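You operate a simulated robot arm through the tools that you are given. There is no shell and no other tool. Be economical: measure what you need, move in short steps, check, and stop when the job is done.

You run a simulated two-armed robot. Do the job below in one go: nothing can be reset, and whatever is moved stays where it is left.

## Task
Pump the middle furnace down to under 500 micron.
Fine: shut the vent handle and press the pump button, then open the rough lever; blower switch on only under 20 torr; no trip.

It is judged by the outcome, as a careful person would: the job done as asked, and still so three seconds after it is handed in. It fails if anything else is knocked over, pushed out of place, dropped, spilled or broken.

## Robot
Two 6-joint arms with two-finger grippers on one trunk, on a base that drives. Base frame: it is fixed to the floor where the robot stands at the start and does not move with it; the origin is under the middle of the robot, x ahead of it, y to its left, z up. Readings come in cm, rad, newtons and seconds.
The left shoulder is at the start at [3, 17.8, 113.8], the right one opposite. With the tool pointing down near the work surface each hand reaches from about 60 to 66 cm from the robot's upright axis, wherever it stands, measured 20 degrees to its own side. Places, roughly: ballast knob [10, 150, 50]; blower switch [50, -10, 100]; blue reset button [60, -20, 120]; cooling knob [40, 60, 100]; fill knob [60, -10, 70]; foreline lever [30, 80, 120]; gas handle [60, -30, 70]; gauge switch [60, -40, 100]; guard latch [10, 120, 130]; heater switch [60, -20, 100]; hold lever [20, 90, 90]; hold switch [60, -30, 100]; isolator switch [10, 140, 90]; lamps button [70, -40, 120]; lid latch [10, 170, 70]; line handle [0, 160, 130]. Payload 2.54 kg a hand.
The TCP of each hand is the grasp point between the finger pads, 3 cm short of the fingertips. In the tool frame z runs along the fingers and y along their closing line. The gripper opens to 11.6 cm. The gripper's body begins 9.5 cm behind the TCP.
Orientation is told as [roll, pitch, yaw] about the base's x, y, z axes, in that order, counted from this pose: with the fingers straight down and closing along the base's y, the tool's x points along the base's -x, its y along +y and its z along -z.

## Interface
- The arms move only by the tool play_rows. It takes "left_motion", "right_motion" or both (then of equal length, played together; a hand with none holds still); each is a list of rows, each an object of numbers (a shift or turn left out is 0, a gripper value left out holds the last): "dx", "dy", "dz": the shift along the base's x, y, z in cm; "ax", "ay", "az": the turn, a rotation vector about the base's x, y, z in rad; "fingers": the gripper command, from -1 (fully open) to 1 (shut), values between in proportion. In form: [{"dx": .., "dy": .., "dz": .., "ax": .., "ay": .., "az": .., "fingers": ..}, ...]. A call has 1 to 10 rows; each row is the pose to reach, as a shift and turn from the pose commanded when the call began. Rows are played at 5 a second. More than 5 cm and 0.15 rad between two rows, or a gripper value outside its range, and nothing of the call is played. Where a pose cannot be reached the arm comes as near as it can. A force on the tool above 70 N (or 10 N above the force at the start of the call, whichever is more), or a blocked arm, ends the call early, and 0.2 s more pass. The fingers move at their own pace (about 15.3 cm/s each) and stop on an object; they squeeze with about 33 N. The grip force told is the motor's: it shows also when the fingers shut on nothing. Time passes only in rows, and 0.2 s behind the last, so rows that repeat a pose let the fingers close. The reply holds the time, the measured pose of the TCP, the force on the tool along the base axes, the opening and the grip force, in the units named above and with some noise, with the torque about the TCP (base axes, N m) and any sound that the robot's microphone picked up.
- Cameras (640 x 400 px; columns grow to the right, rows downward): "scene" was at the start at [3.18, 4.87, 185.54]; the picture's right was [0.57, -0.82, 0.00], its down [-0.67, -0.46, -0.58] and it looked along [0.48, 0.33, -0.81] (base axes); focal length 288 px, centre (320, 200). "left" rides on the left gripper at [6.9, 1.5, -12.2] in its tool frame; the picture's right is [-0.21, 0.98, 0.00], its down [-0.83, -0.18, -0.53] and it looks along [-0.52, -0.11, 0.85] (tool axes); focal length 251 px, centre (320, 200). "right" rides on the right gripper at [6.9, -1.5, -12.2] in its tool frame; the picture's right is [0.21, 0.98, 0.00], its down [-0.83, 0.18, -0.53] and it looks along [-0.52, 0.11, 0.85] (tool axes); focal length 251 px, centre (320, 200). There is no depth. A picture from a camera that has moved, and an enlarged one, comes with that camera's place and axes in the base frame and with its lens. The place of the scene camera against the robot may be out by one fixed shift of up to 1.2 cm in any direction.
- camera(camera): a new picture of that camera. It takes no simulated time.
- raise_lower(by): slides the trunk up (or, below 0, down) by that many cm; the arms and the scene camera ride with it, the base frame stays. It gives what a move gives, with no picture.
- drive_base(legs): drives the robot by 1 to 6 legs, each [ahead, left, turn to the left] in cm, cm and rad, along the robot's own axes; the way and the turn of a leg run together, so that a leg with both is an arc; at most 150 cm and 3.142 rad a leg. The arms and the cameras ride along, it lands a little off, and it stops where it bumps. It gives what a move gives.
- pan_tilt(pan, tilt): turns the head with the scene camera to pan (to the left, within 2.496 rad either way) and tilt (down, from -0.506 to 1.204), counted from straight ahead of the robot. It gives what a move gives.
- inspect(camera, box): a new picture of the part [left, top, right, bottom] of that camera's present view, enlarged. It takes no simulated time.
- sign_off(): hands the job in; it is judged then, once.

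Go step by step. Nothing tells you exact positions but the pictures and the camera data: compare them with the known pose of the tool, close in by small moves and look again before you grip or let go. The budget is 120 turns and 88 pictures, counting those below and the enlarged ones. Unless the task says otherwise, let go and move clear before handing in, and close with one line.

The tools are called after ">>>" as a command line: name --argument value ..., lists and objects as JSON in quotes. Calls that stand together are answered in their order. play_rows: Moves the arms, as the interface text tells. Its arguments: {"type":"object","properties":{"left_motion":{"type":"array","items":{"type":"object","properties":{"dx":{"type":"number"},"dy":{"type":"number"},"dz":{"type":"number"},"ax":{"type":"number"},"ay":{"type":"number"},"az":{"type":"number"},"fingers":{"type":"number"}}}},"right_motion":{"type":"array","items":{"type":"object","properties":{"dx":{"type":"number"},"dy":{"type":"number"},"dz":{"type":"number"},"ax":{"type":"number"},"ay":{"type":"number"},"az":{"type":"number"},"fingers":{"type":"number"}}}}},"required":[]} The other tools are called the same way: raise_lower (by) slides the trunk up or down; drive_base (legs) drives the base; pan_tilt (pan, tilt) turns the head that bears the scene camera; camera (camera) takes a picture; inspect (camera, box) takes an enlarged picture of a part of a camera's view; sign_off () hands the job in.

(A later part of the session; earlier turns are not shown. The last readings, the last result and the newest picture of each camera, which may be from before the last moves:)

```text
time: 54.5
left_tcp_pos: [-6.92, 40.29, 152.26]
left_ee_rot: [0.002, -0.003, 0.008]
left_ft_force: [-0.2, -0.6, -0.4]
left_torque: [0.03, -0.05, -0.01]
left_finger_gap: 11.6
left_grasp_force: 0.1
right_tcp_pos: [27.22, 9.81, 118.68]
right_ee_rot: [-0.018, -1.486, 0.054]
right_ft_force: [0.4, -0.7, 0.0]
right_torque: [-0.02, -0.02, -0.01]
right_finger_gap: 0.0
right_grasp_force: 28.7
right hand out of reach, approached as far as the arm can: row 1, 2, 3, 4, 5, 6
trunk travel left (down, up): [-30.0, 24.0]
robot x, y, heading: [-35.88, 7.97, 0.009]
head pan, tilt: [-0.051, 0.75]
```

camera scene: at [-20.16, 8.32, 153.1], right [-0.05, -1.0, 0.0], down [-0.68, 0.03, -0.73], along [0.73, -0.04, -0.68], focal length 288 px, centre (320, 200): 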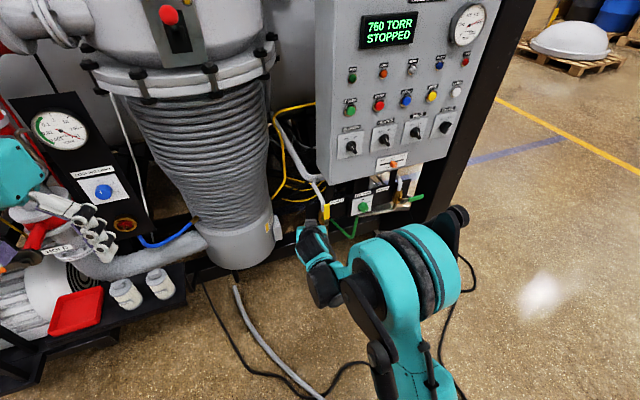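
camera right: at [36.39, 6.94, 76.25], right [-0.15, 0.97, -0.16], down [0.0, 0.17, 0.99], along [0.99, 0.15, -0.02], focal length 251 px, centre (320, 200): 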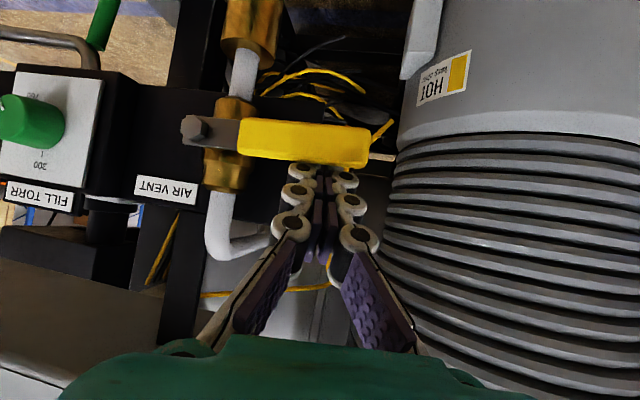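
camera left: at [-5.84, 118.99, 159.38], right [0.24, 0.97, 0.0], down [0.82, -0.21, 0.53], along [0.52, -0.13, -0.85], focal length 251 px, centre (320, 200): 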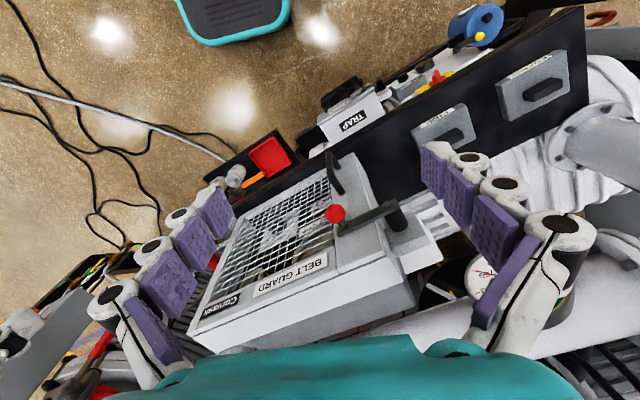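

>>> play_rows --right_motion '[{"dx": -3, "dz": -1.2}, {"dx": -6, "dz": -2.4}, {"dx": -6, "dz": -2.4}]'

>>> drive_base --legs '[[0, -13.5, 0], [20, 0, -0.01]]'

>>> camera --camera "right"

>>> camera --camera "scene"

```text
time: 55.3
left_tcp_pos: [-6.96, 40.12, 152.16]
left_ee_rot: [0.001, 0.002, 0.008]
left_ft_force: [0.2, -0.3, -0.6]
left_torque: [0.01, -0.01, -0.02]
left_finger_gap: 11.62
left_grasp_force: 0.1
right_tcp_pos: [23.53, 11.3, 120.35]
right_ee_rot: [-0.013, -1.483, 0.048]
right_ft_force: [-0.8, -0.9, -0.1]
right_torque: [-0.03, 0.03, 0.05]
right_finger_gap: 0.0
right_grasp_force: 29.0
right hand out of reach, approached as far as the arm can: row 1, 2, 3
trunk travel left (down, up): [-30.0, 24.0]
robot x, y, heading: [-35.74, 7.79, 0.009]
head pan, tilt: [-0.051, 0.75]
```

```text
time: 57.8
left_tcp_pos: [13.46, 26.2, 152.21]
left_ee_rot: [0.003, 0.001, -0.003]
left_ft_force: [0.6, -0.4, -0.4]
left_torque: [0.02, 0.01, 0.01]
left_finger_gap: 11.6
left_grasp_force: 0.0
right_tcp_pos: [43.71, -2.87, 120.36]
right_ee_rot: [-0.015, -1.484, 0.042]
right_ft_force: [0.5, -0.4, -0.1]
right_torque: [-0.02, -0.01, 0.01]
right_finger_gap: 0.01
right_grasp_force: 28.8
trunk travel left (down, up): [-30.0, 24.0]
robot x, y, heading: [-15.9, -5.8, -0.009]
head pan, tilt: [-0.051, 0.75]
```

```text
57 pictures are left
camera right: at [31.02, -4.78, 114.62], right [-0.04, 0.98, -0.21], down [-0.47, 0.17, 0.87], along [0.88, 0.14, 0.45], focal length 251 px, centre (320, 200)
```

right: 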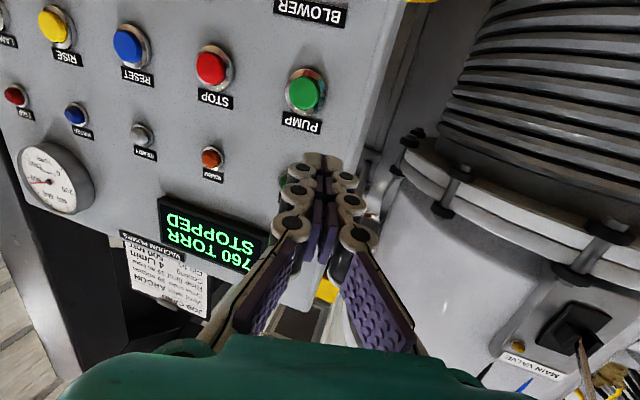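

```text
56 pictures are left
camera scene: at [-10.08, -5.26, 182.1], right [-0.05, -1.0, 0.0], down [-0.68, 0.04, -0.73], along [0.73, -0.04, -0.68], focal length 288 px, centre (320, 200)
```

scene: 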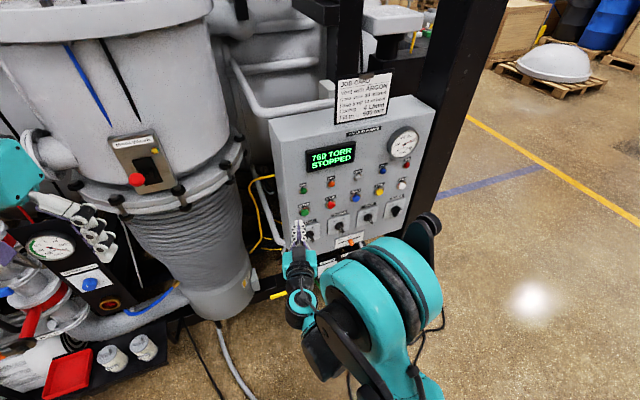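

PUMP button is at about [55.3, -4.7, 116.7]; fingertips at [46.7, -2.8, 120]. Align first.

>>> play_rows --right_motion '[{"dx": 1, "dy": -1, "dz": -1.8}, {"dx": 2, "dy": -1.9, "dz": -3.5}, {"dx": 3, "dy": -1.9, "dz": -3.5}]'

>>> camera --camera "right"

```text
time: 58.6
left_tcp_pos: [13.22, 26.29, 152.26]
left_ee_rot: [0.002, -0.002, -0.002]
left_ft_force: [-0.4, -0.5, -0.8]
left_torque: [0.01, 0.0, 0.03]
left_finger_gap: 11.57
left_grasp_force: 0.0
right_tcp_pos: [47.16, -4.2, 118.5]
right_ee_rot: [-0.014, -1.482, 0.041]
right_ft_force: [-0.4, 0.0, -1.0]
right_torque: [0.03, 0.02, -0.02]
right_finger_gap: 0.02
right_grasp_force: 28.7
right hand out of reach, approached as far as the arm can: row 1, 2, 3
trunk travel left (down, up): [-30.0, 24.0]
robot x, y, heading: [-15.74, -5.67, -0.004]
head pan, tilt: [-0.051, 0.75]
```

```text
55 pictures are left
camera right: at [34.49, -6.02, 112.77], right [-0.04, 0.98, -0.21], down [-0.47, 0.17, 0.87], along [0.88, 0.14, 0.45], focal length 251 px, centre (320, 200)
```

right: 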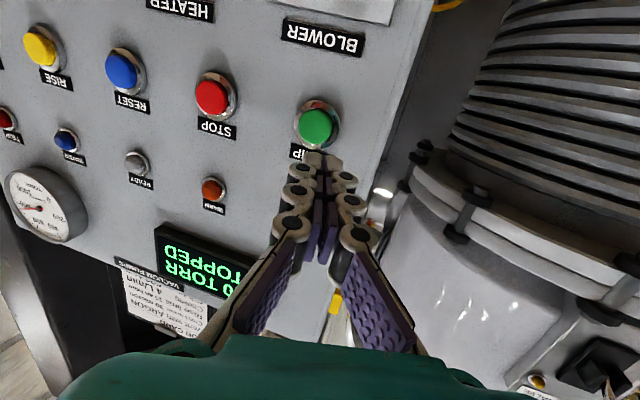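

>>> raise_lower --by -1.5

>>> play_rows --right_motion '[{"dx": 2, "dy": -0.6}, {"dx": 3, "dy": -0.6}, {"dx": 3, "dy": -0.6}]'

>>> camera --camera "right"

```text
time: 59.2
left_tcp_pos: [13.41, 26.29, 150.68]
left_ee_rot: [0.002, -0.002, -0.002]
left_ft_force: [0.5, -0.3, 0.1]
left_torque: [0.0, 0.0, 0.0]
left_finger_gap: 11.6
left_grasp_force: 0.0
right_tcp_pos: [47.27, -4.2, 117.03]
right_ee_rot: [-0.018, -1.485, 0.041]
right_ft_force: [-0.1, 0.6, -0.5]
right_torque: [0.0, 0.01, 0.02]
right_finger_gap: 0.0
right_grasp_force: 29.1
trunk travel left (down, up): [-28.5, 25.5]
robot x, y, heading: [-15.9, -5.7, -0.0]
head pan, tilt: [-0.051, 0.75]
```

```text
time: 60.0
left_tcp_pos: [13.43, 26.37, 150.72]
left_ee_rot: [0.003, -0.003, -0.002]
left_ft_force: [-1.0, 0.5, 1.0]
left_torque: [0.01, 0.0, -0.01]
left_finger_gap: 11.61
left_grasp_force: 0.1
right_tcp_pos: [50.3, -4.7, 116.98]
right_ee_rot: [-0.019, -1.483, 0.046]
right_ft_force: [0.2, -0.7, 0.6]
right_torque: [0.02, -0.01, -0.01]
right_finger_gap: 0.0
right_grasp_force: 28.2
trunk travel left (down, up): [-28.5, 25.5]
robot x, y, heading: [-15.33, -5.65, -0.003]
head pan, tilt: [-0.051, 0.75]
```

```text
54 pictures are left
camera right: at [37.49, -6.64, 111.28], right [-0.04, 0.98, -0.22], down [-0.46, 0.17, 0.87], along [0.88, 0.14, 0.45], focal length 251 px, centre (320, 200)
```

right: 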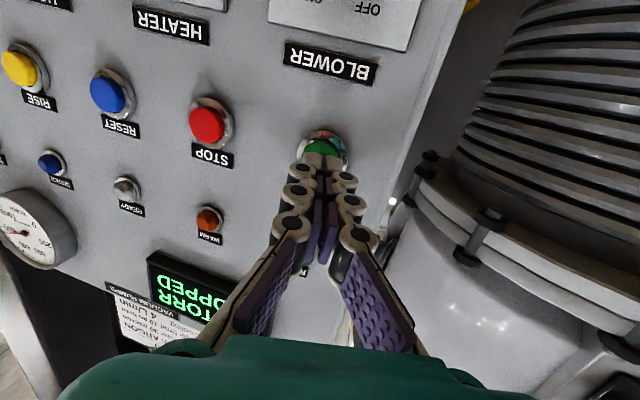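

Fingertips are right in front of the green button. Press gently in small steps.

>>> play_rows --right_motion '[{"dx": 0.5}, {"dx": 1.0}, {"dx": 1.5}, {"dx": 2.0}, {"dx": 2.4}]'

>>> camera --camera "scene"

```text
time: 61.2
left_tcp_pos: [12.7, 26.26, 150.81]
left_ee_rot: [0.002, -0.005, -0.002]
left_ft_force: [0.6, 0.3, 0.6]
left_torque: [-0.01, -0.06, 0.0]
left_finger_gap: 11.59
left_grasp_force: 0.2
right_tcp_pos: [51.78, -4.67, 117.27]
right_ee_rot: [-0.004, -1.486, 0.029]
right_ft_force: [-56.6, -1.9, -20.2]
right_torque: [-0.14, 0.3, 0.38]
right_finger_gap: 0.0
right_grasp_force: 28.7
trunk travel left (down, up): [-28.5, 25.5]
robot x, y, heading: [-15.8, -5.59, -0.001]
head pan, tilt: [-0.051, 0.75]
heard: click
```

```text
53 pictures are left
camera scene: at [-11.13, -5.27, 180.61], right [-0.05, -1.0, 0.0], down [-0.68, 0.04, -0.73], along [0.73, -0.04, -0.68], focal length 288 px, centre (320, 200)
```

scene: 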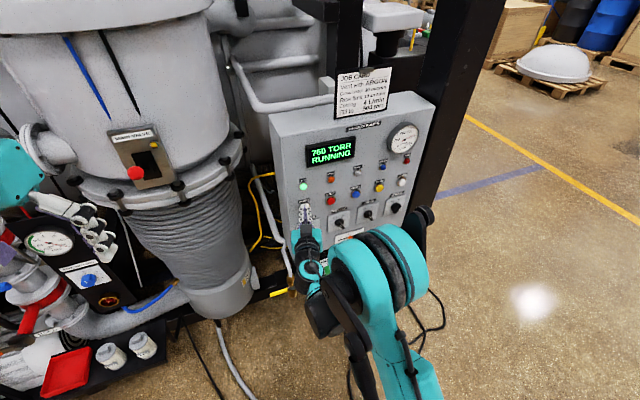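

Display says 760 TORR RUNNING. Now I retract and move left to the ROUGH lever (grip end about [28.7, 67.4, 130]).

>>> play_rows --right_motion '[{"dx": -2}, {"dx": -3}]'

>>> drive_base --legs '[[-34, 0, 0], [0, 72, 0]]'

>>> camera --camera "scene"

>>> camera --camera "right"

```text
time: 61.8
left_tcp_pos: [13.32, 26.22, 150.73]
left_ee_rot: [0.002, 0.0, -0.001]
left_ft_force: [-1.1, 0.1, -0.1]
left_torque: [-0.02, -0.03, 0.0]
left_finger_gap: 11.58
left_grasp_force: 0.1
right_tcp_pos: [49.67, -4.63, 117.07]
right_ee_rot: [-0.025, -1.486, 0.048]
right_ft_force: [-0.4, -0.2, -0.2]
right_torque: [0.01, 0.06, 0.0]
right_finger_gap: 0.0
right_grasp_force: 28.8
trunk travel left (down, up): [-28.5, 25.5]
robot x, y, heading: [-15.45, -5.79, -0.001]
head pan, tilt: [-0.051, 0.75]
```

```text
time: 67.5
left_tcp_pos: [-17.68, 97.14, 150.75]
left_ee_rot: [0.001, -0.001, -0.031]
left_ft_force: [-0.6, 0.3, 0.4]
left_torque: [-0.03, -0.01, 0.01]
left_finger_gap: 11.59
left_grasp_force: 0.1
right_tcp_pos: [17.89, 65.27, 116.99]
right_ee_rot: [-0.02, -1.482, 0.018]
right_ft_force: [0.4, -0.4, 0.2]
right_torque: [0.0, 0.01, 0.0]
right_finger_gap: 0.01
right_grasp_force: 28.8
trunk travel left (down, up): [-28.5, 25.5]
robot x, y, heading: [-47.58, 66.22, -0.03]
head pan, tilt: [-0.051, 0.75]
```

```text
52 pictures are left
camera scene: at [-42.19, 66.44, 180.6], right [-0.08, -1.0, 0.0], down [-0.68, 0.06, -0.73], along [0.73, -0.06, -0.68], focal length 288 px, centre (320, 200)
```

scene: 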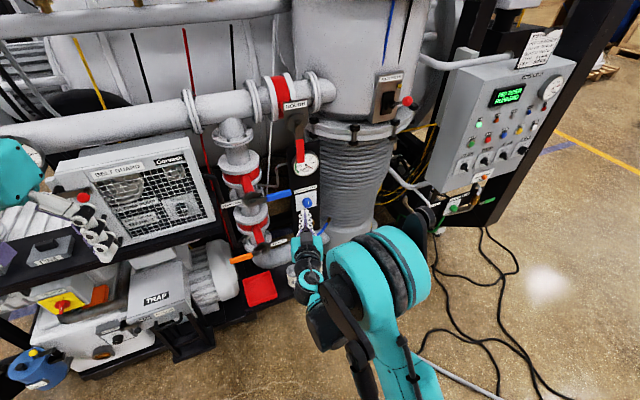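

```text
51 pictures are left
camera right: at [5.01, 63.7, 111.26], right [-0.02, 0.98, -0.22], down [-0.46, 0.18, 0.87], along [0.89, 0.11, 0.45], focal length 251 px, centre (320, 200)
```

right: 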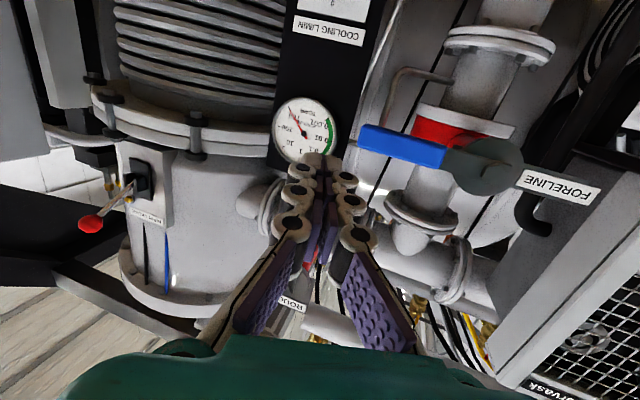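

>>> inspect --camera "scene" --box '[230, 70, 350, 190]'

>>> inspect --camera "scene" --box '[470, 60, 570, 130]'

```text
3.33 times, centred on (290, 130) of scene
camera zoom: at [-42.19, 66.44, 180.6], right [-0.08, -1.0, 0.0], down [-0.68, 0.06, -0.73], along [0.73, -0.06, -0.68], focal length 961 px, centre (420, 433)
```

zoom: 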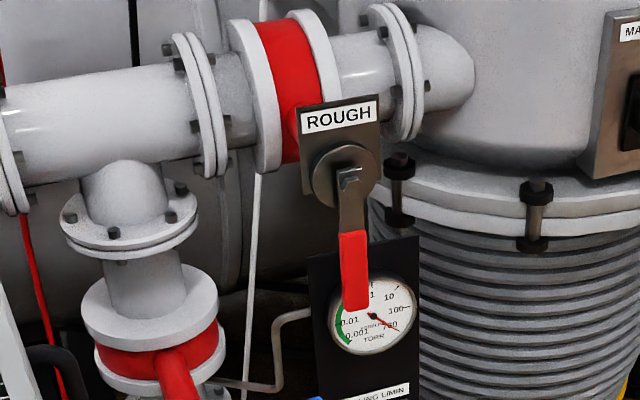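

```text
5.71 times, centred on (520, 95) of scene
camera zoom: at [-42.19, 66.44, 180.6], right [-0.08, -1.0, 0.0], down [-0.68, 0.06, -0.73], along [0.73, -0.06, -0.68], focal length 1647 px, centre (-823, 800)
```

zoom: 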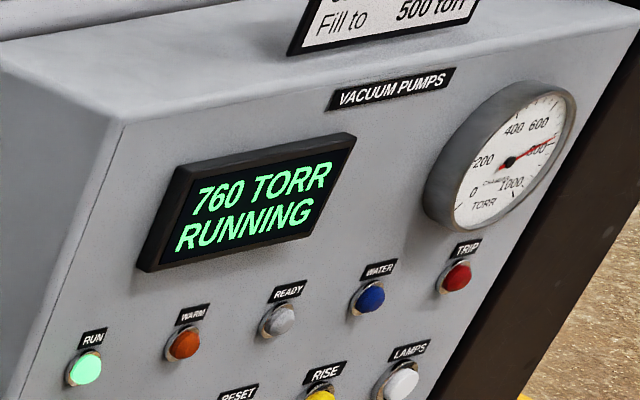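

The gauge panel and display read well from here. Rough lever hangs down: pivot about [30, 66.3, 142], end at z≈130. I raise the trunk, shift to its -y side and look.

>>> raise_lower --by 16

>>> play_rows --right_motion '[{"dy": -2}, {"dy": -4}, {"dy": -4.5}]'

>>> camera --camera "right"

```text
time: 69.3
left_tcp_pos: [-17.61, 97.23, 166.79]
left_ee_rot: [0.002, -0.002, -0.033]
left_ft_force: [0.8, 0.4, -0.3]
left_torque: [0.01, -0.02, 0.0]
left_finger_gap: 11.63
left_grasp_force: 0.0
right_tcp_pos: [17.78, 65.21, 132.99]
right_ee_rot: [-0.017, -1.484, 0.014]
right_ft_force: [-0.4, -0.7, 0.3]
right_torque: [-0.02, 0.0, 0.01]
right_finger_gap: 0.03
right_grasp_force: 28.6
trunk travel left (down, up): [-44.5, 9.5]
robot x, y, heading: [-47.71, 66.41, -0.033]
head pan, tilt: [-0.051, 0.75]
```

```text
time: 70.1
left_tcp_pos: [-17.65, 97.21, 166.6]
left_ee_rot: [0.001, -0.001, -0.031]
left_ft_force: [-0.3, 0.0, -0.8]
left_torque: [-0.04, 0.01, -0.01]
left_finger_gap: 11.61
left_grasp_force: 0.0
right_tcp_pos: [17.9, 60.91, 133.09]
right_ee_rot: [-0.024, -1.482, 0.022]
right_ft_force: [-0.4, -0.2, -0.2]
right_torque: [-0.02, 0.01, -0.03]
right_finger_gap: 0.0
right_grasp_force: 28.5
trunk travel left (down, up): [-44.5, 9.5]
robot x, y, heading: [-47.61, 66.39, -0.031]
head pan, tilt: [-0.051, 0.75]
```

```text
48 pictures are left
camera right: at [5.09, 59.31, 127.33], right [-0.02, 0.98, -0.22], down [-0.46, 0.18, 0.87], along [0.89, 0.11, 0.45], focal length 251 px, centre (320, 200)
```

right: 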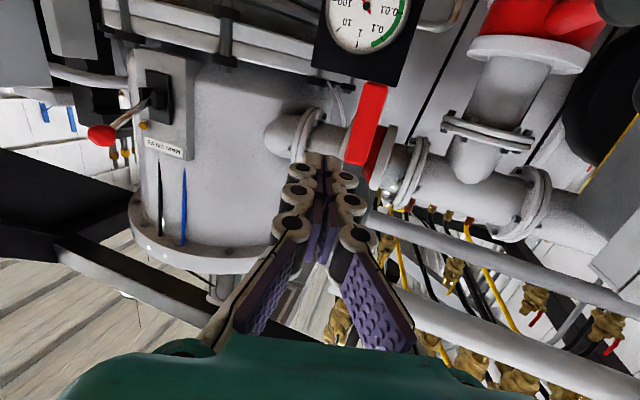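

The lever is at y≈64.7 in the wrist view; my fingers pass on its -y side. Drive in 9 cm.

>>> drive_base --legs '[[9, -0.6, 0]]'

>>> camera --camera "right"

>>> inspect --camera "scene" --box '[200, 60, 400, 200]'

```text
time: 71.2
left_tcp_pos: [-8.6, 96.32, 166.6]
left_ee_rot: [0.003, 0.0, -0.032]
left_ft_force: [-0.1, -0.2, 0.2]
left_torque: [0.0, 0.05, 0.02]
left_finger_gap: 11.59
left_grasp_force: 0.0
right_tcp_pos: [26.9, 59.95, 133.11]
right_ee_rot: [-0.017, -1.484, 0.013]
right_ft_force: [0.7, 0.5, 0.3]
right_torque: [0.01, -0.03, 0.0]
right_finger_gap: 0.0
right_grasp_force: 29.1
trunk travel left (down, up): [-44.5, 9.5]
robot x, y, heading: [-38.38, 65.69, -0.03]
head pan, tilt: [-0.051, 0.75]
```

```text
47 pictures are left
camera right: at [14.24, 58.4, 127.33], right [-0.02, 0.98, -0.22], down [-0.46, 0.18, 0.87], along [0.89, 0.11, 0.45], focal length 251 px, centre (320, 200)
```

right: 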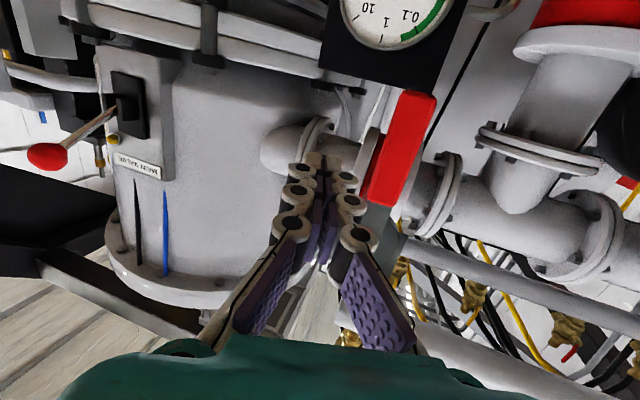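

```text
2.86 times, centred on (300, 130) of scene
camera zoom: at [-33.02, 65.51, 196.6], right [-0.08, -1.0, 0.0], down [-0.68, 0.06, -0.73], along [0.73, -0.06, -0.68], focal length 823 px, centre (377, 400)
```

zoom: 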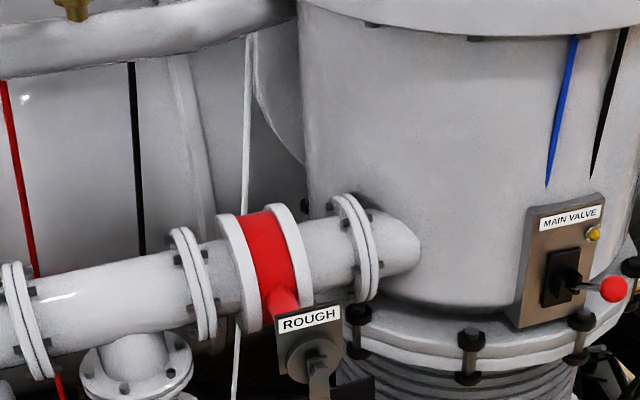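

Lever end at about [31.5, 65, 127], pivot about z=140.5. I advance the fingers beside it, then push towards +y.

>>> play_rows --right_motion '[{"dx": 2, "dz": -0.7}, {"dx": 3.6, "dz": -1.3}, {"dx": 3.6, "dz": -1.3}]'

>>> play_rows --right_motion '[{"dy": 1.5}, {"dy": 2.6}, {"dy": 3.6}, {"dy": 4.8}, {"dy": 6.2}, {"dy": 7.6}]'

>>> camera --camera "right"

```text
time: 72.0
left_tcp_pos: [-8.59, 96.3, 166.7]
left_ee_rot: [0.002, -0.001, -0.031]
left_ft_force: [0.2, 0.2, 0.0]
left_torque: [0.02, -0.05, 0.01]
left_finger_gap: 11.59
left_grasp_force: 0.1
right_tcp_pos: [30.56, 59.83, 131.81]
right_ee_rot: [-0.014, -1.483, 0.013]
right_ft_force: [-0.7, 0.5, 0.4]
right_torque: [0.02, 0.05, 0.0]
right_finger_gap: 0.0
right_grasp_force: 28.7
trunk travel left (down, up): [-44.5, 9.5]
robot x, y, heading: [-38.57, 65.35, -0.028]
head pan, tilt: [-0.051, 0.75]
```

```text
time: 73.3
left_tcp_pos: [-8.4, 95.9, 166.7]
left_ee_rot: [0.004, -0.001, -0.038]
left_ft_force: [-0.1, 1.3, -0.9]
left_torque: [-0.22, -0.03, -0.03]
left_finger_gap: 11.61
left_grasp_force: 0.1
right_tcp_pos: [30.4, 63.07, 131.98]
right_ee_rot: [-0.067, -1.48, 0.008]
right_ft_force: [-5.7, -47.6, 4.7]
right_torque: [-0.01, -0.07, -0.76]
right_finger_gap: 0.0
right_grasp_force: 28.4
trunk travel left (down, up): [-44.5, 9.5]
robot x, y, heading: [-38.37, 65.07, -0.04]
head pan, tilt: [-0.051, 0.75]
stopped in row 6 (right hand): the force on the tool passed its limit at 73 N (the readings are from after the stop); the commanded pose is now the measured one
```

```text
45 pictures are left
camera right: at [17.65, 62.13, 126.23], right [0.04, 0.97, -0.22], down [-0.44, 0.21, 0.87], along [0.89, 0.06, 0.44], focal length 251 px, centre (320, 200)
```

right: 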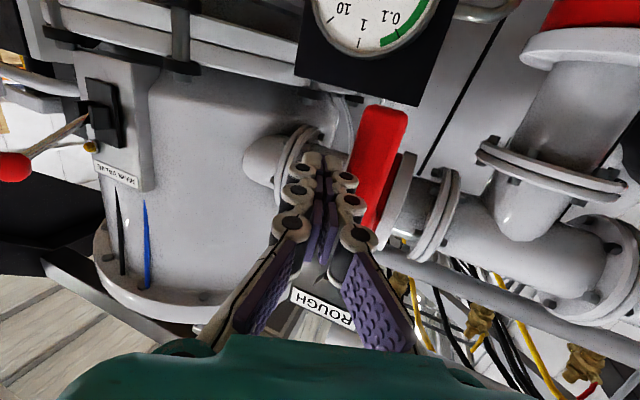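

Firm stop this way, so it opens towards -y. I go around to the +y side.

>>> play_rows --right_motion '[{"dy": -2}, {"dy": -2.5, "dx": -4}, {"dy": -2.5, "dx": -7}, {"dy": 2, "dx": -7}, {"dy": 6.5, "dx": -7}, {"dy": 7.5, "dx": -7}, {"dy": 7.5, "dx": -3.5}, {"dy": 7.5, "dx": 0.2}, {"dy": 7.5, "dx": 0.2}]'

>>> camera --camera "right"

```text
time: 75.3
left_tcp_pos: [-8.59, 96.13, 166.76]
left_ee_rot: [0.002, -0.001, -0.036]
left_ft_force: [-0.3, -0.3, 0.2]
left_torque: [0.03, -0.04, 0.01]
left_finger_gap: 11.61
left_grasp_force: 0.1
right_tcp_pos: [30.74, 71.55, 131.99]
right_ee_rot: [-0.044, -1.481, 0.008]
right_ft_force: [0.4, 0.7, 0.7]
right_torque: [0.01, 0.01, 0.0]
right_finger_gap: 0.0
right_grasp_force: 28.1
right hand out of reach, approached as far as the arm can: row 3, 4
trunk travel left (down, up): [-44.5, 9.5]
robot x, y, heading: [-38.29, 65.23, -0.035]
head pan, tilt: [-0.051, 0.75]
```

```text
44 pictures are left
camera right: at [18.04, 70.49, 126.25], right [0.02, 0.98, -0.22], down [-0.45, 0.2, 0.87], along [0.89, 0.08, 0.44], focal length 251 px, centre (320, 200)
```

right: 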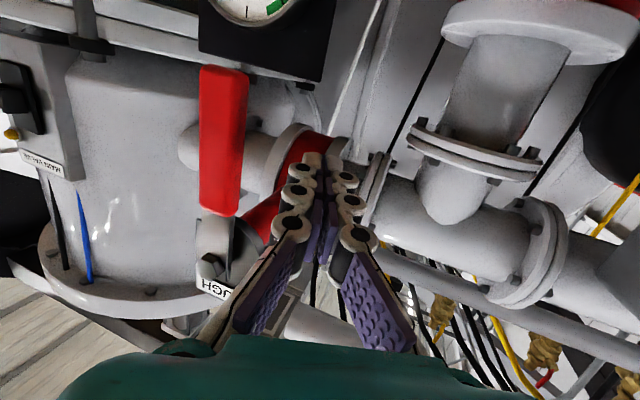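

>>> play_rows --right_motion '[{"dy": -2.5}, {"dy": -4.2}, {"dy": -5.8}, {"dy": -7.4}, {"dy": -9}, {"dy": -11.2, "dz": 0.8}, {"dy": -13.1, "dz": 2.3}, {"dy": -14.5, "dz": 4.2}, {"dy": -15.3, "dz": 6.4}]'

>>> camera --camera "right"

```text
time: 77.3
left_tcp_pos: [-8.61, 95.91, 166.66]
left_ee_rot: [0.001, -0.002, -0.036]
left_ft_force: [-0.7, -1.0, 0.1]
left_torque: [0.0, -0.03, -0.01]
left_finger_gap: 11.6
left_grasp_force: 0.0
right_tcp_pos: [30.79, 56.48, 138.37]
right_ee_rot: [-0.041, -1.481, 0.009]
right_ft_force: [-0.7, -0.6, -1.5]
right_torque: [0.01, -0.01, 0.0]
right_finger_gap: 0.0
right_grasp_force: 28.1
trunk travel left (down, up): [-44.5, 9.5]
robot x, y, heading: [-38.7, 65.75, -0.034]
head pan, tilt: [-0.051, 0.75]
```

```text
43 pictures are left
camera right: at [18.03, 55.37, 132.64], right [0.01, 0.98, -0.22], down [-0.45, 0.2, 0.87], along [0.89, 0.09, 0.44], focal length 251 px, centre (320, 200)
```

right: 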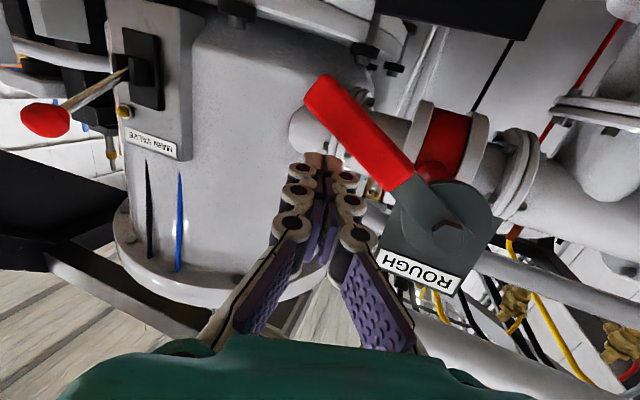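

The lever swung about 55° before the finger slid over it. I back out, go beneath it and push it up, reaching in a bit deeper.

>>> play_rows --right_motion '[{"dx": -4}, {"dx": -7}, {"dx": -7, "dz": -4.5}, {"dx": -7, "dz": -9, "dy": 1}, {"dx": -3, "dz": -9.5, "dy": 1}, {"dx": 0.5, "dz": -9.5, "dy": 1}, {"dx": 1.2, "dz": -9.5, "dy": 1}]'

>>> camera --camera "right"

```text
time: 78.9
left_tcp_pos: [-8.52, 96.12, 166.59]
left_ee_rot: [0.001, -0.001, -0.034]
left_ft_force: [0.1, 0.5, 0.6]
left_torque: [-0.04, -0.06, -0.02]
left_finger_gap: 11.58
left_grasp_force: 0.2
right_tcp_pos: [32.08, 57.42, 128.71]
right_ee_rot: [-0.049, -1.481, 0.012]
right_ft_force: [0.4, -0.3, -0.3]
right_torque: [-0.01, -0.01, -0.01]
right_finger_gap: 0.01
right_grasp_force: 28.5
right hand out of reach, approached as far as the arm can: row 3, 4, 5
trunk travel left (down, up): [-44.5, 9.5]
robot x, y, heading: [-38.31, 65.43, -0.041]
head pan, tilt: [-0.051, 0.75]
```

```text
42 pictures are left
camera right: at [19.23, 56.29, 123.03], right [0.02, 0.98, -0.22], down [-0.45, 0.2, 0.87], along [0.89, 0.08, 0.44], focal length 251 px, centre (320, 200)
```

right: 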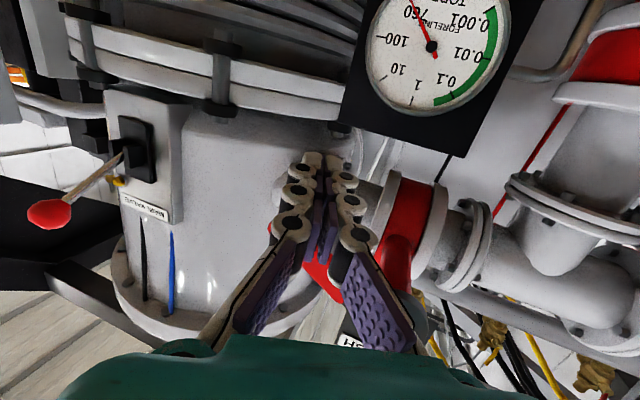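

>>> play_rows --right_motion '[{"dz": 2}, {"dz": 3.5}, {"dz": 5}, {"dz": 6}, {"dz": 7}, {"dz": 8}, {"dz": 9}, {"dz": 9.8}]'

>>> camera --camera "right"

>>> camera --camera "scene"

```text
time: 80.7
left_tcp_pos: [-8.09, 96.16, 166.53]
left_ee_rot: [0.002, 0.003, -0.035]
left_ft_force: [-0.2, -0.2, -1.1]
left_torque: [0.01, 0.01, 0.0]
left_finger_gap: 11.62
left_grasp_force: 0.0
right_tcp_pos: [32.15, 57.33, 137.88]
right_ee_rot: [0.028, -1.473, -0.067]
right_ft_force: [-7.4, 5.4, -40.6]
right_torque: [-0.33, 0.75, 0.18]
right_finger_gap: 0.61
right_grasp_force: 28.8
trunk travel left (down, up): [-44.5, 9.5]
robot x, y, heading: [-38.4, 65.3, -0.038]
head pan, tilt: [-0.051, 0.75]
stopped in row 8 (right hand): the force on the tool passed its limit at 92 N (the readings are from after the stop); the commanded pose is now the measured one
```

```text
41 pictures are left
camera right: at [19.25, 56.33, 132.31], right [0.02, 0.98, -0.21], down [-0.44, 0.2, 0.87], along [0.9, 0.08, 0.44], focal length 251 px, centre (320, 200)
```

right: 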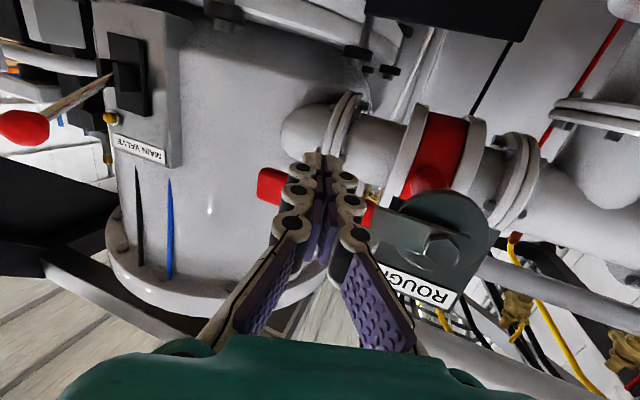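

```text
40 pictures are left
camera scene: at [-32.69, 65.46, 196.55], right [-0.09, -1.0, 0.0], down [-0.68, 0.06, -0.73], along [0.73, -0.06, -0.68], focal length 288 px, centre (320, 200)
```

scene: 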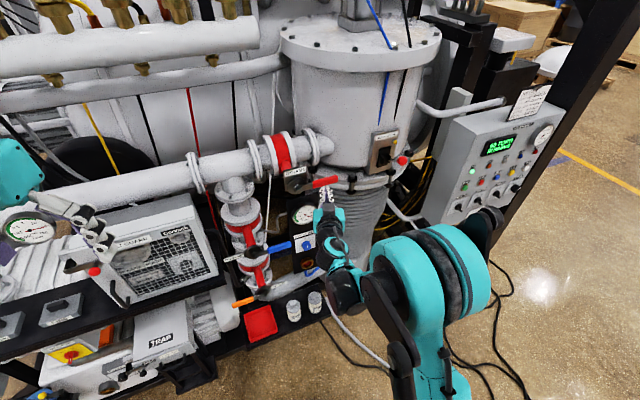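

The rough lever now lies along its pipe (open, at its stop). Back off downward and check the display.

>>> play_rows --right_motion '[{"dz": -2, "fingers": 1}, {"dz": -2.5, "dx": -4}, {"dz": -2.5, "dx": -4}]'

>>> inspect --camera "scene" --box '[450, 100, 570, 200]'

>>> inspect --camera "scene" --box '[250, 120, 400, 220]'

```text
time: 81.5
left_tcp_pos: [-8.51, 96.11, 166.7]
left_ee_rot: [0.001, -0.003, -0.034]
left_ft_force: [-0.7, 0.0, 0.5]
left_torque: [0.01, 0.01, 0.02]
left_finger_gap: 11.6
left_grasp_force: 0.1
right_tcp_pos: [28.05, 57.22, 135.45]
right_ee_rot: [0.007, -1.476, -0.046]
right_ft_force: [-1.1, -0.5, -0.7]
right_torque: [0.04, -0.05, -0.01]
right_finger_gap: 0.01
right_grasp_force: 28.9
trunk travel left (down, up): [-44.5, 9.5]
robot x, y, heading: [-38.48, 65.41, -0.032]
head pan, tilt: [-0.051, 0.75]
```

```text
4.00 times, centred on (510, 150) of scene
camera zoom: at [-33.07, 65.37, 196.61], right [-0.09, -1.0, 0.0], down [-0.68, 0.06, -0.73], along [0.73, -0.06, -0.68], focal length 1153 px, centre (-440, 400)
```

zoom: 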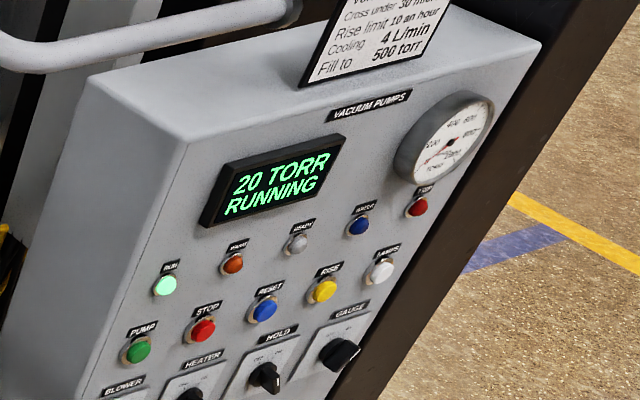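

```text
4.00 times, centred on (325, 170) of scene
camera zoom: at [-33.07, 65.37, 196.61], right [-0.09, -1.0, 0.0], down [-0.68, 0.06, -0.73], along [0.73, -0.06, -0.68], focal length 1153 px, centre (300, 320)
```

zoom: 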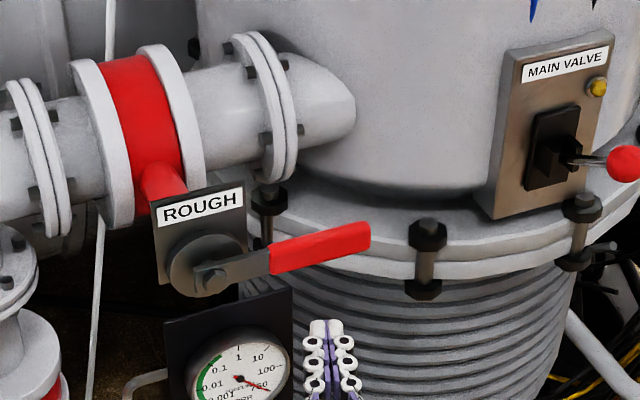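

Rough is open and the display already reads 20 TORR RUNNING and is falling. Now back to the console for the BLOWER switch.

>>> drive_base --legs '[[-15, 0, 0.03]]'

>>> raise_lower --by -32

>>> drive_base --legs '[[0, -62, 0], [21, 0, 0]]'

>>> camera --camera "right"

>>> camera --camera "scene"

```text
time: 82.8
left_tcp_pos: [-24.62, 97.44, 166.62]
left_ee_rot: [0.001, -0.001, -0.003]
left_ft_force: [-0.2, -0.1, -0.4]
left_torque: [0.02, 0.03, 0.0]
left_finger_gap: 11.57
left_grasp_force: 0.0
right_tcp_pos: [13.12, 59.71, 135.35]
right_ee_rot: [0.008, -1.475, -0.016]
right_ft_force: [0.1, 0.9, 0.1]
right_torque: [0.01, -0.03, 0.0]
right_finger_gap: 0.0
right_grasp_force: 28.9
trunk travel left (down, up): [-44.5, 9.5]
robot x, y, heading: [-53.69, 65.62, -0.003]
head pan, tilt: [-0.051, 0.75]
```

```text
time: 86.0
left_tcp_pos: [-24.72, 97.43, 134.66]
left_ee_rot: [0.001, -0.001, -0.004]
left_ft_force: [0.9, 0.1, -1.2]
left_torque: [0.0, 0.02, 0.02]
left_finger_gap: 11.6
left_grasp_force: 0.1
right_tcp_pos: [13.04, 59.7, 103.57]
right_ee_rot: [0.01, -1.477, -0.017]
right_ft_force: [0.0, -0.2, 0.0]
right_torque: [-0.01, 0.01, -0.02]
right_finger_gap: 0.0
right_grasp_force: 29.2
trunk travel left (down, up): [-12.5, 41.5]
robot x, y, heading: [-53.66, 65.03, -0.001]
head pan, tilt: [-0.051, 0.75]
```

```text
time: 90.7
left_tcp_pos: [-3.87, 35.86, 134.62]
left_ee_rot: [0.002, -0.002, 0.009]
left_ft_force: [1.4, -0.5, 0.5]
left_torque: [-0.03, 0.06, 0.01]
left_finger_gap: 11.6
left_grasp_force: 0.1
right_tcp_pos: [34.18, -1.63, 103.46]
right_ee_rot: [0.013, -1.474, -0.005]
right_ft_force: [0.5, 0.1, -0.7]
right_torque: [0.0, 0.0, 0.01]
right_finger_gap: 0.0
right_grasp_force: 28.3
trunk travel left (down, up): [-12.5, 41.5]
robot x, y, heading: [-32.87, 3.61, 0.002]
head pan, tilt: [-0.051, 0.75]
```

```text
37 pictures are left
camera right: at [21.37, -3.19, 97.76], right [-0.02, 0.98, -0.21], down [-0.45, 0.18, 0.87], along [0.89, 0.12, 0.44], focal length 251 px, centre (320, 200)
```

right: 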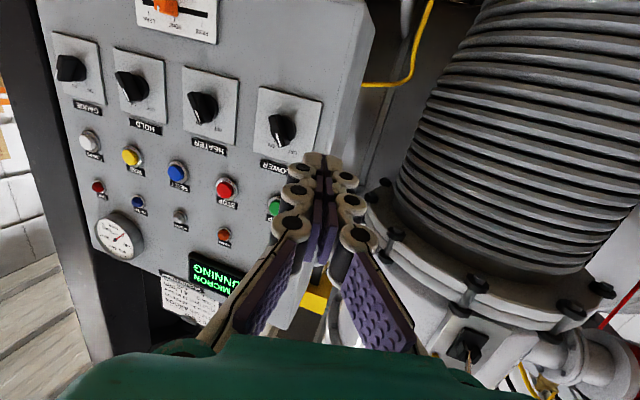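

```text
36 pictures are left
camera scene: at [-27.16, 3.96, 164.6], right [-0.04, -1.0, 0.0], down [-0.68, 0.03, -0.73], along [0.73, -0.03, -0.68], focal length 288 px, centre (320, 200)
```

scene: 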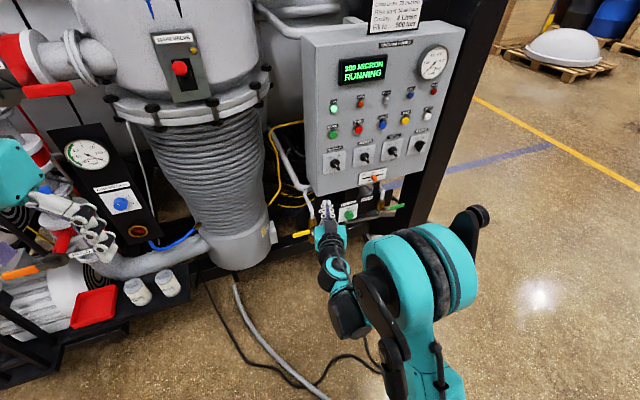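

>>> inspect --camera "scene" --box '[300, 40, 460, 200]'

>>> inspect --camera "right" --box '[40, 20, 340, 180]'

```text
2.50 times, centred on (380, 120) of scene
camera zoom: at [-27.16, 3.96, 164.6], right [-0.04, -1.0, 0.0], down [-0.68, 0.03, -0.73], along [0.73, -0.03, -0.68], focal length 720 px, centre (170, 400)
```

zoom: 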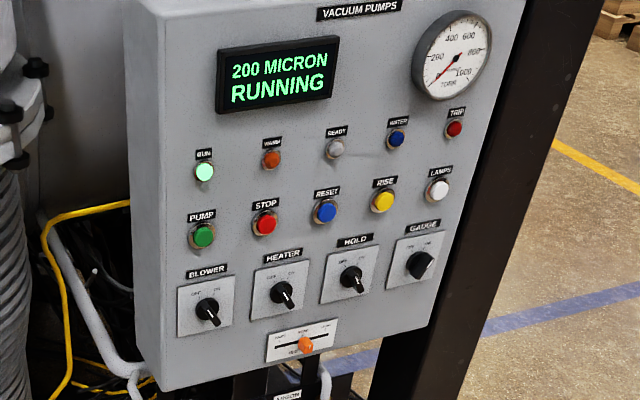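

```text
2.13 times, centred on (190, 100) of right
camera zoom: at [21.37, -3.19, 97.76], right [-0.02, 0.98, -0.21], down [-0.45, 0.18, 0.87], along [0.89, 0.12, 0.44], focal length 536 px, centre (597, 413)
```

zoom: 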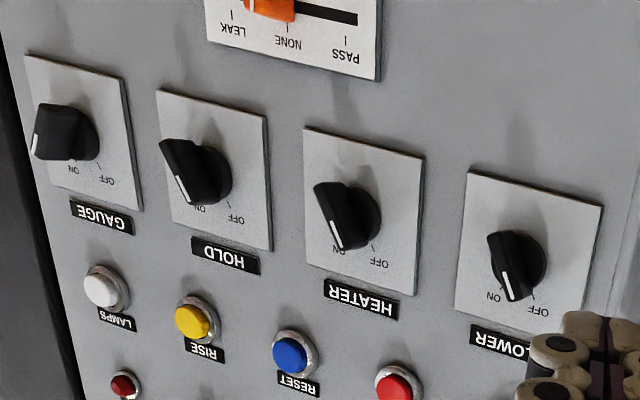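

It already reads 200 MICRON with no trip, so we're safely under 20 torr; the blower switch is still to be put on. I move closer to see its pointer.

>>> drive_base --legs '[[9, -3, 0]]'

>>> inspect --camera "right" --box '[180, 0, 420, 160]'

>>> inspect --camera "scene" --box '[290, 20, 450, 190]'

```text
time: 91.9
left_tcp_pos: [4.85, 32.69, 134.75]
left_ee_rot: [0.002, 0.001, 0.008]
left_ft_force: [0.9, 0.0, 0.2]
left_torque: [0.01, 0.04, 0.02]
left_finger_gap: 11.63
left_grasp_force: 0.2
right_tcp_pos: [42.83, -4.46, 103.31]
right_ee_rot: [0.015, -1.475, -0.009]
right_ft_force: [-1.0, -0.3, -0.7]
right_torque: [0.0, -0.07, 0.0]
right_finger_gap: 0.0
right_grasp_force: 29.1
trunk travel left (down, up): [-12.5, 41.5]
robot x, y, heading: [-24.1, 0.3, 0.006]
head pan, tilt: [-0.051, 0.75]
```

```text
2.50 times, centred on (300, 80) of right
camera zoom: at [30.13, -6.14, 97.75], right [-0.03, 0.98, -0.21], down [-0.45, 0.18, 0.87], along [0.89, 0.12, 0.44], focal length 629 px, centre (370, 500)
```

zoom: 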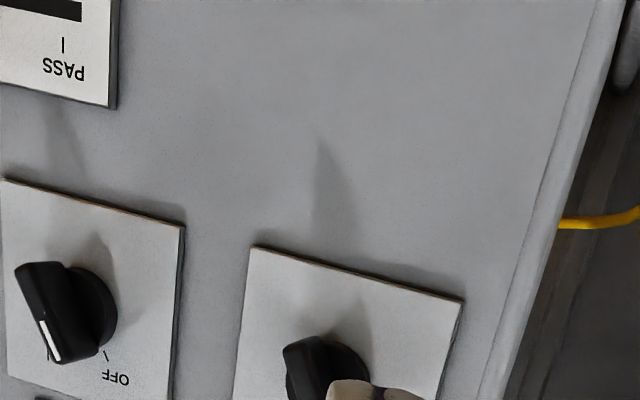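

```text
2.35 times, centred on (370, 105) of scene
camera zoom: at [-18.4, 0.93, 164.6], right [-0.04, -1.0, 0.0], down [-0.68, 0.03, -0.73], along [0.73, -0.03, -0.68], focal length 678 px, centre (202, 424)
```

zoom: 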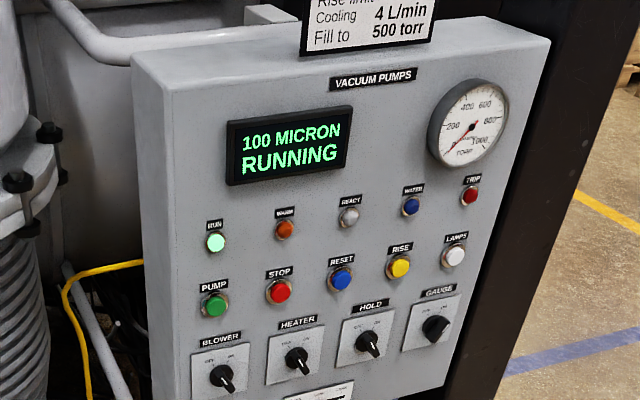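

100 MICRON, still RUNNING. The fingertip hides the blower knob, so I shift the hand sideways for an unobstructed look at its pointer.

>>> play_rows --right_motion '[{"dy": 3}, {"dy": 6}, {"dy": 6}]'

>>> inspect --camera "right" --box '[80, 0, 320, 200]'

>>> inspect --camera "scene" --box '[325, 150, 455, 200]'

```text
time: 92.7
left_tcp_pos: [4.57, 32.72, 134.68]
left_ee_rot: [0.003, -0.001, 0.009]
left_ft_force: [-0.8, -0.7, 0.1]
left_torque: [-0.01, 0.0, 0.03]
left_finger_gap: 11.58
left_grasp_force: 0.2
right_tcp_pos: [42.7, 1.19, 103.49]
right_ee_rot: [0.008, -1.477, -0.004]
right_ft_force: [0.0, -0.7, 0.1]
right_torque: [-0.02, -0.01, 0.04]
right_finger_gap: 0.0
right_grasp_force: 28.6
trunk travel left (down, up): [-12.5, 41.5]
robot x, y, heading: [-23.87, 0.36, 0.009]
head pan, tilt: [-0.051, 0.75]
```

```text
2.00 times, centred on (200, 100) of right
camera zoom: at [29.89, -0.31, 97.83], right [-0.03, 0.98, -0.21], down [-0.46, 0.18, 0.87], along [0.89, 0.12, 0.44], focal length 503 px, centre (560, 400)
```

zoom: 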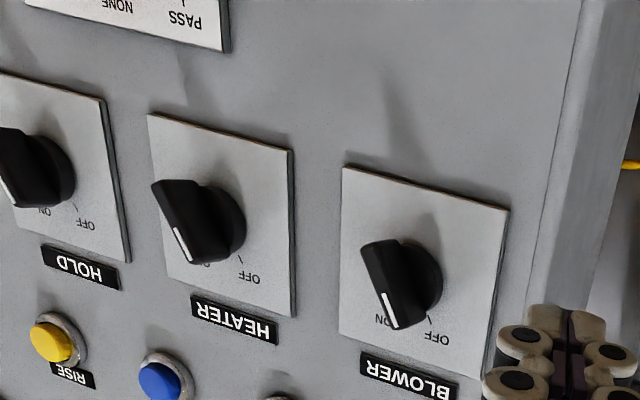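

```text
4.92 times, centred on (390, 175) of scene
camera zoom: at [-18.58, 0.96, 164.6], right [-0.04, -1.0, 0.0], down [-0.68, 0.03, -0.73], along [0.73, -0.03, -0.68], focal length 1419 px, centre (-25, 323)
```

zoom: 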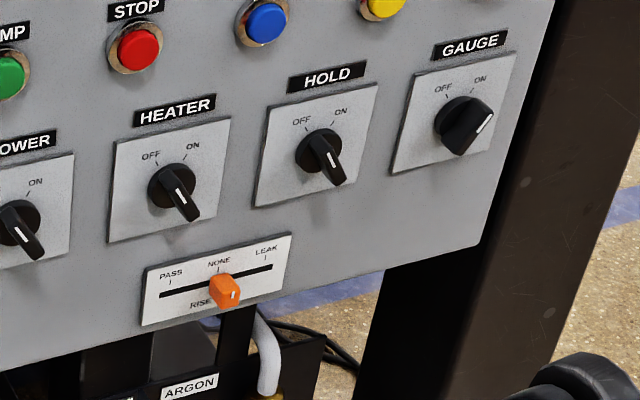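

Pointer now clear: BLOWER is at OFF (30° left of upright), ON is 60° clockwise. Knob bar centre is about [53, -6, 105]. I open the fingers a bit, roll the hand to match the bar, and align in front of it.

>>> play_rows --right_motion '[{"dy": -2, "dz": 0.5, "ax": -0.13, "fingers": 0.1}, {"dy": -4, "dz": 1, "ax": -0.26}, {"dy": -6, "dz": 1.5, "ax": -0.39}, {"dy": -7.2, "dz": 1.8, "ax": -0.52}, {"dy": -7.2, "dz": 1.8, "ax": -0.52}]'

>>> camera --camera "right"

```text
time: 93.9
left_tcp_pos: [4.61, 32.71, 134.65]
left_ee_rot: [0.004, -0.002, 0.009]
left_ft_force: [0.1, 0.3, 0.4]
left_torque: [-0.02, -0.04, -0.04]
left_finger_gap: 11.6
left_grasp_force: 0.0
right_tcp_pos: [42.8, -5.74, 105.03]
right_ee_rot: [-1.403, -1.041, 1.385]
right_ft_force: [0.1, 0.5, 0.0]
right_torque: [0.0, 0.01, 0.01]
right_finger_gap: 5.21
right_grasp_force: 0.1
trunk travel left (down, up): [-12.5, 41.5]
robot x, y, heading: [-24.28, 0.57, 0.01]
head pan, tilt: [-0.051, 0.75]
```

```text
29 pictures are left
camera right: at [30.04, -10.03, 101.04], right [-0.03, 0.74, -0.67], down [-0.46, 0.59, 0.67], along [0.89, 0.32, 0.32], focal length 251 px, centre (320, 200)
```

right: 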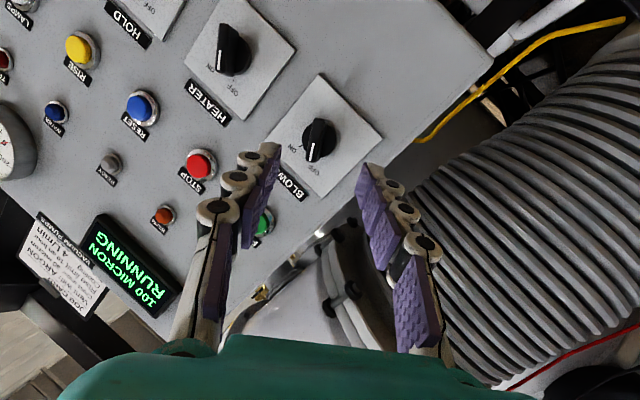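

Aligned: the bar is parallel to the finger pads and centred. Drive in 6 cm, then check.

>>> drive_base --legs '[[6, 0, 0]]'

>>> camera --camera "right"

```text
time: 94.8
left_tcp_pos: [10.92, 32.82, 134.58]
left_ee_rot: [0.002, 0.0, 0.007]
left_ft_force: [1.0, 0.6, -0.6]
left_torque: [0.0, 0.09, 0.0]
left_finger_gap: 11.59
left_grasp_force: 0.1
right_tcp_pos: [48.77, -5.84, 105.11]
right_ee_rot: [-1.4, -1.043, 1.38]
right_ft_force: [0.5, -0.5, 0.3]
right_torque: [-0.02, -0.06, -0.05]
right_finger_gap: 5.24
right_grasp_force: 0.0
trunk travel left (down, up): [-12.5, 41.5]
robot x, y, heading: [-18.1, 0.89, 0.005]
head pan, tilt: [-0.051, 0.75]
```

```text
28 pictures are left
camera right: at [36.09, -10.04, 100.94], right [-0.03, 0.74, -0.67], down [-0.45, 0.59, 0.67], along [0.89, 0.32, 0.32], focal length 251 px, centre (320, 200)
```

right: 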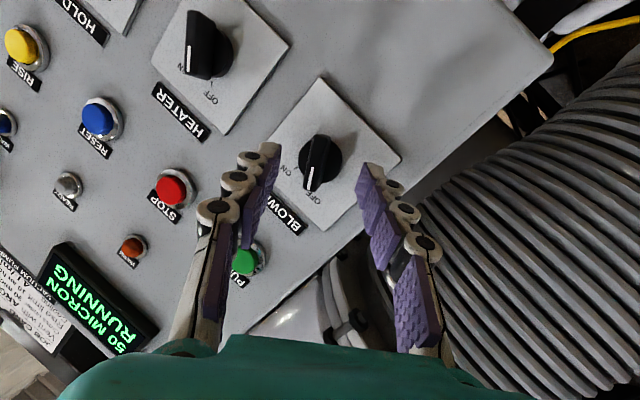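

>>> play_rows --right_motion '[{"dx": 1.0}, {"dx": 2.0}, {"dx": 2.8}, {"dx": 2.8}]'

>>> camera --camera "right"

```text
time: 95.8
left_tcp_pos: [10.44, 32.79, 134.75]
left_ee_rot: [0.003, -0.002, 0.007]
left_ft_force: [0.8, -0.6, 0.2]
left_torque: [-0.02, 0.0, 0.0]
left_finger_gap: 11.61
left_grasp_force: 0.0
right_tcp_pos: [51.27, -5.75, 105.23]
right_ee_rot: [-1.406, -1.044, 1.384]
right_ft_force: [-26.5, -1.6, -13.9]
right_torque: [-0.5, 0.64, 0.86]
right_finger_gap: 6.1
right_grasp_force: 6.5
trunk travel left (down, up): [-12.5, 41.5]
robot x, y, heading: [-17.99, 0.77, 0.013]
head pan, tilt: [-0.051, 0.75]
```

```text
27 pictures are left
camera right: at [38.5, -10.03, 101.19], right [-0.02, 0.74, -0.67], down [-0.46, 0.59, 0.67], along [0.89, 0.32, 0.32], focal length 251 px, centre (320, 200)
```

right: 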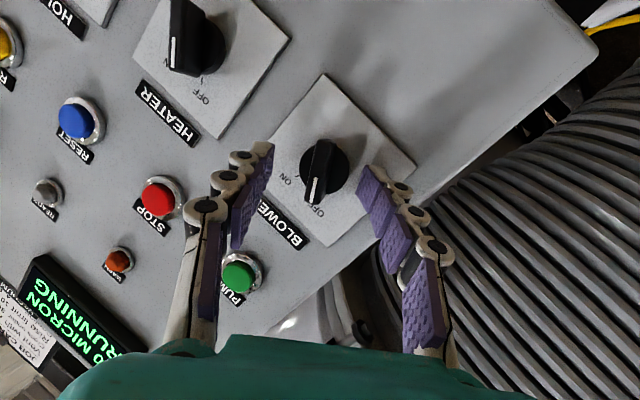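

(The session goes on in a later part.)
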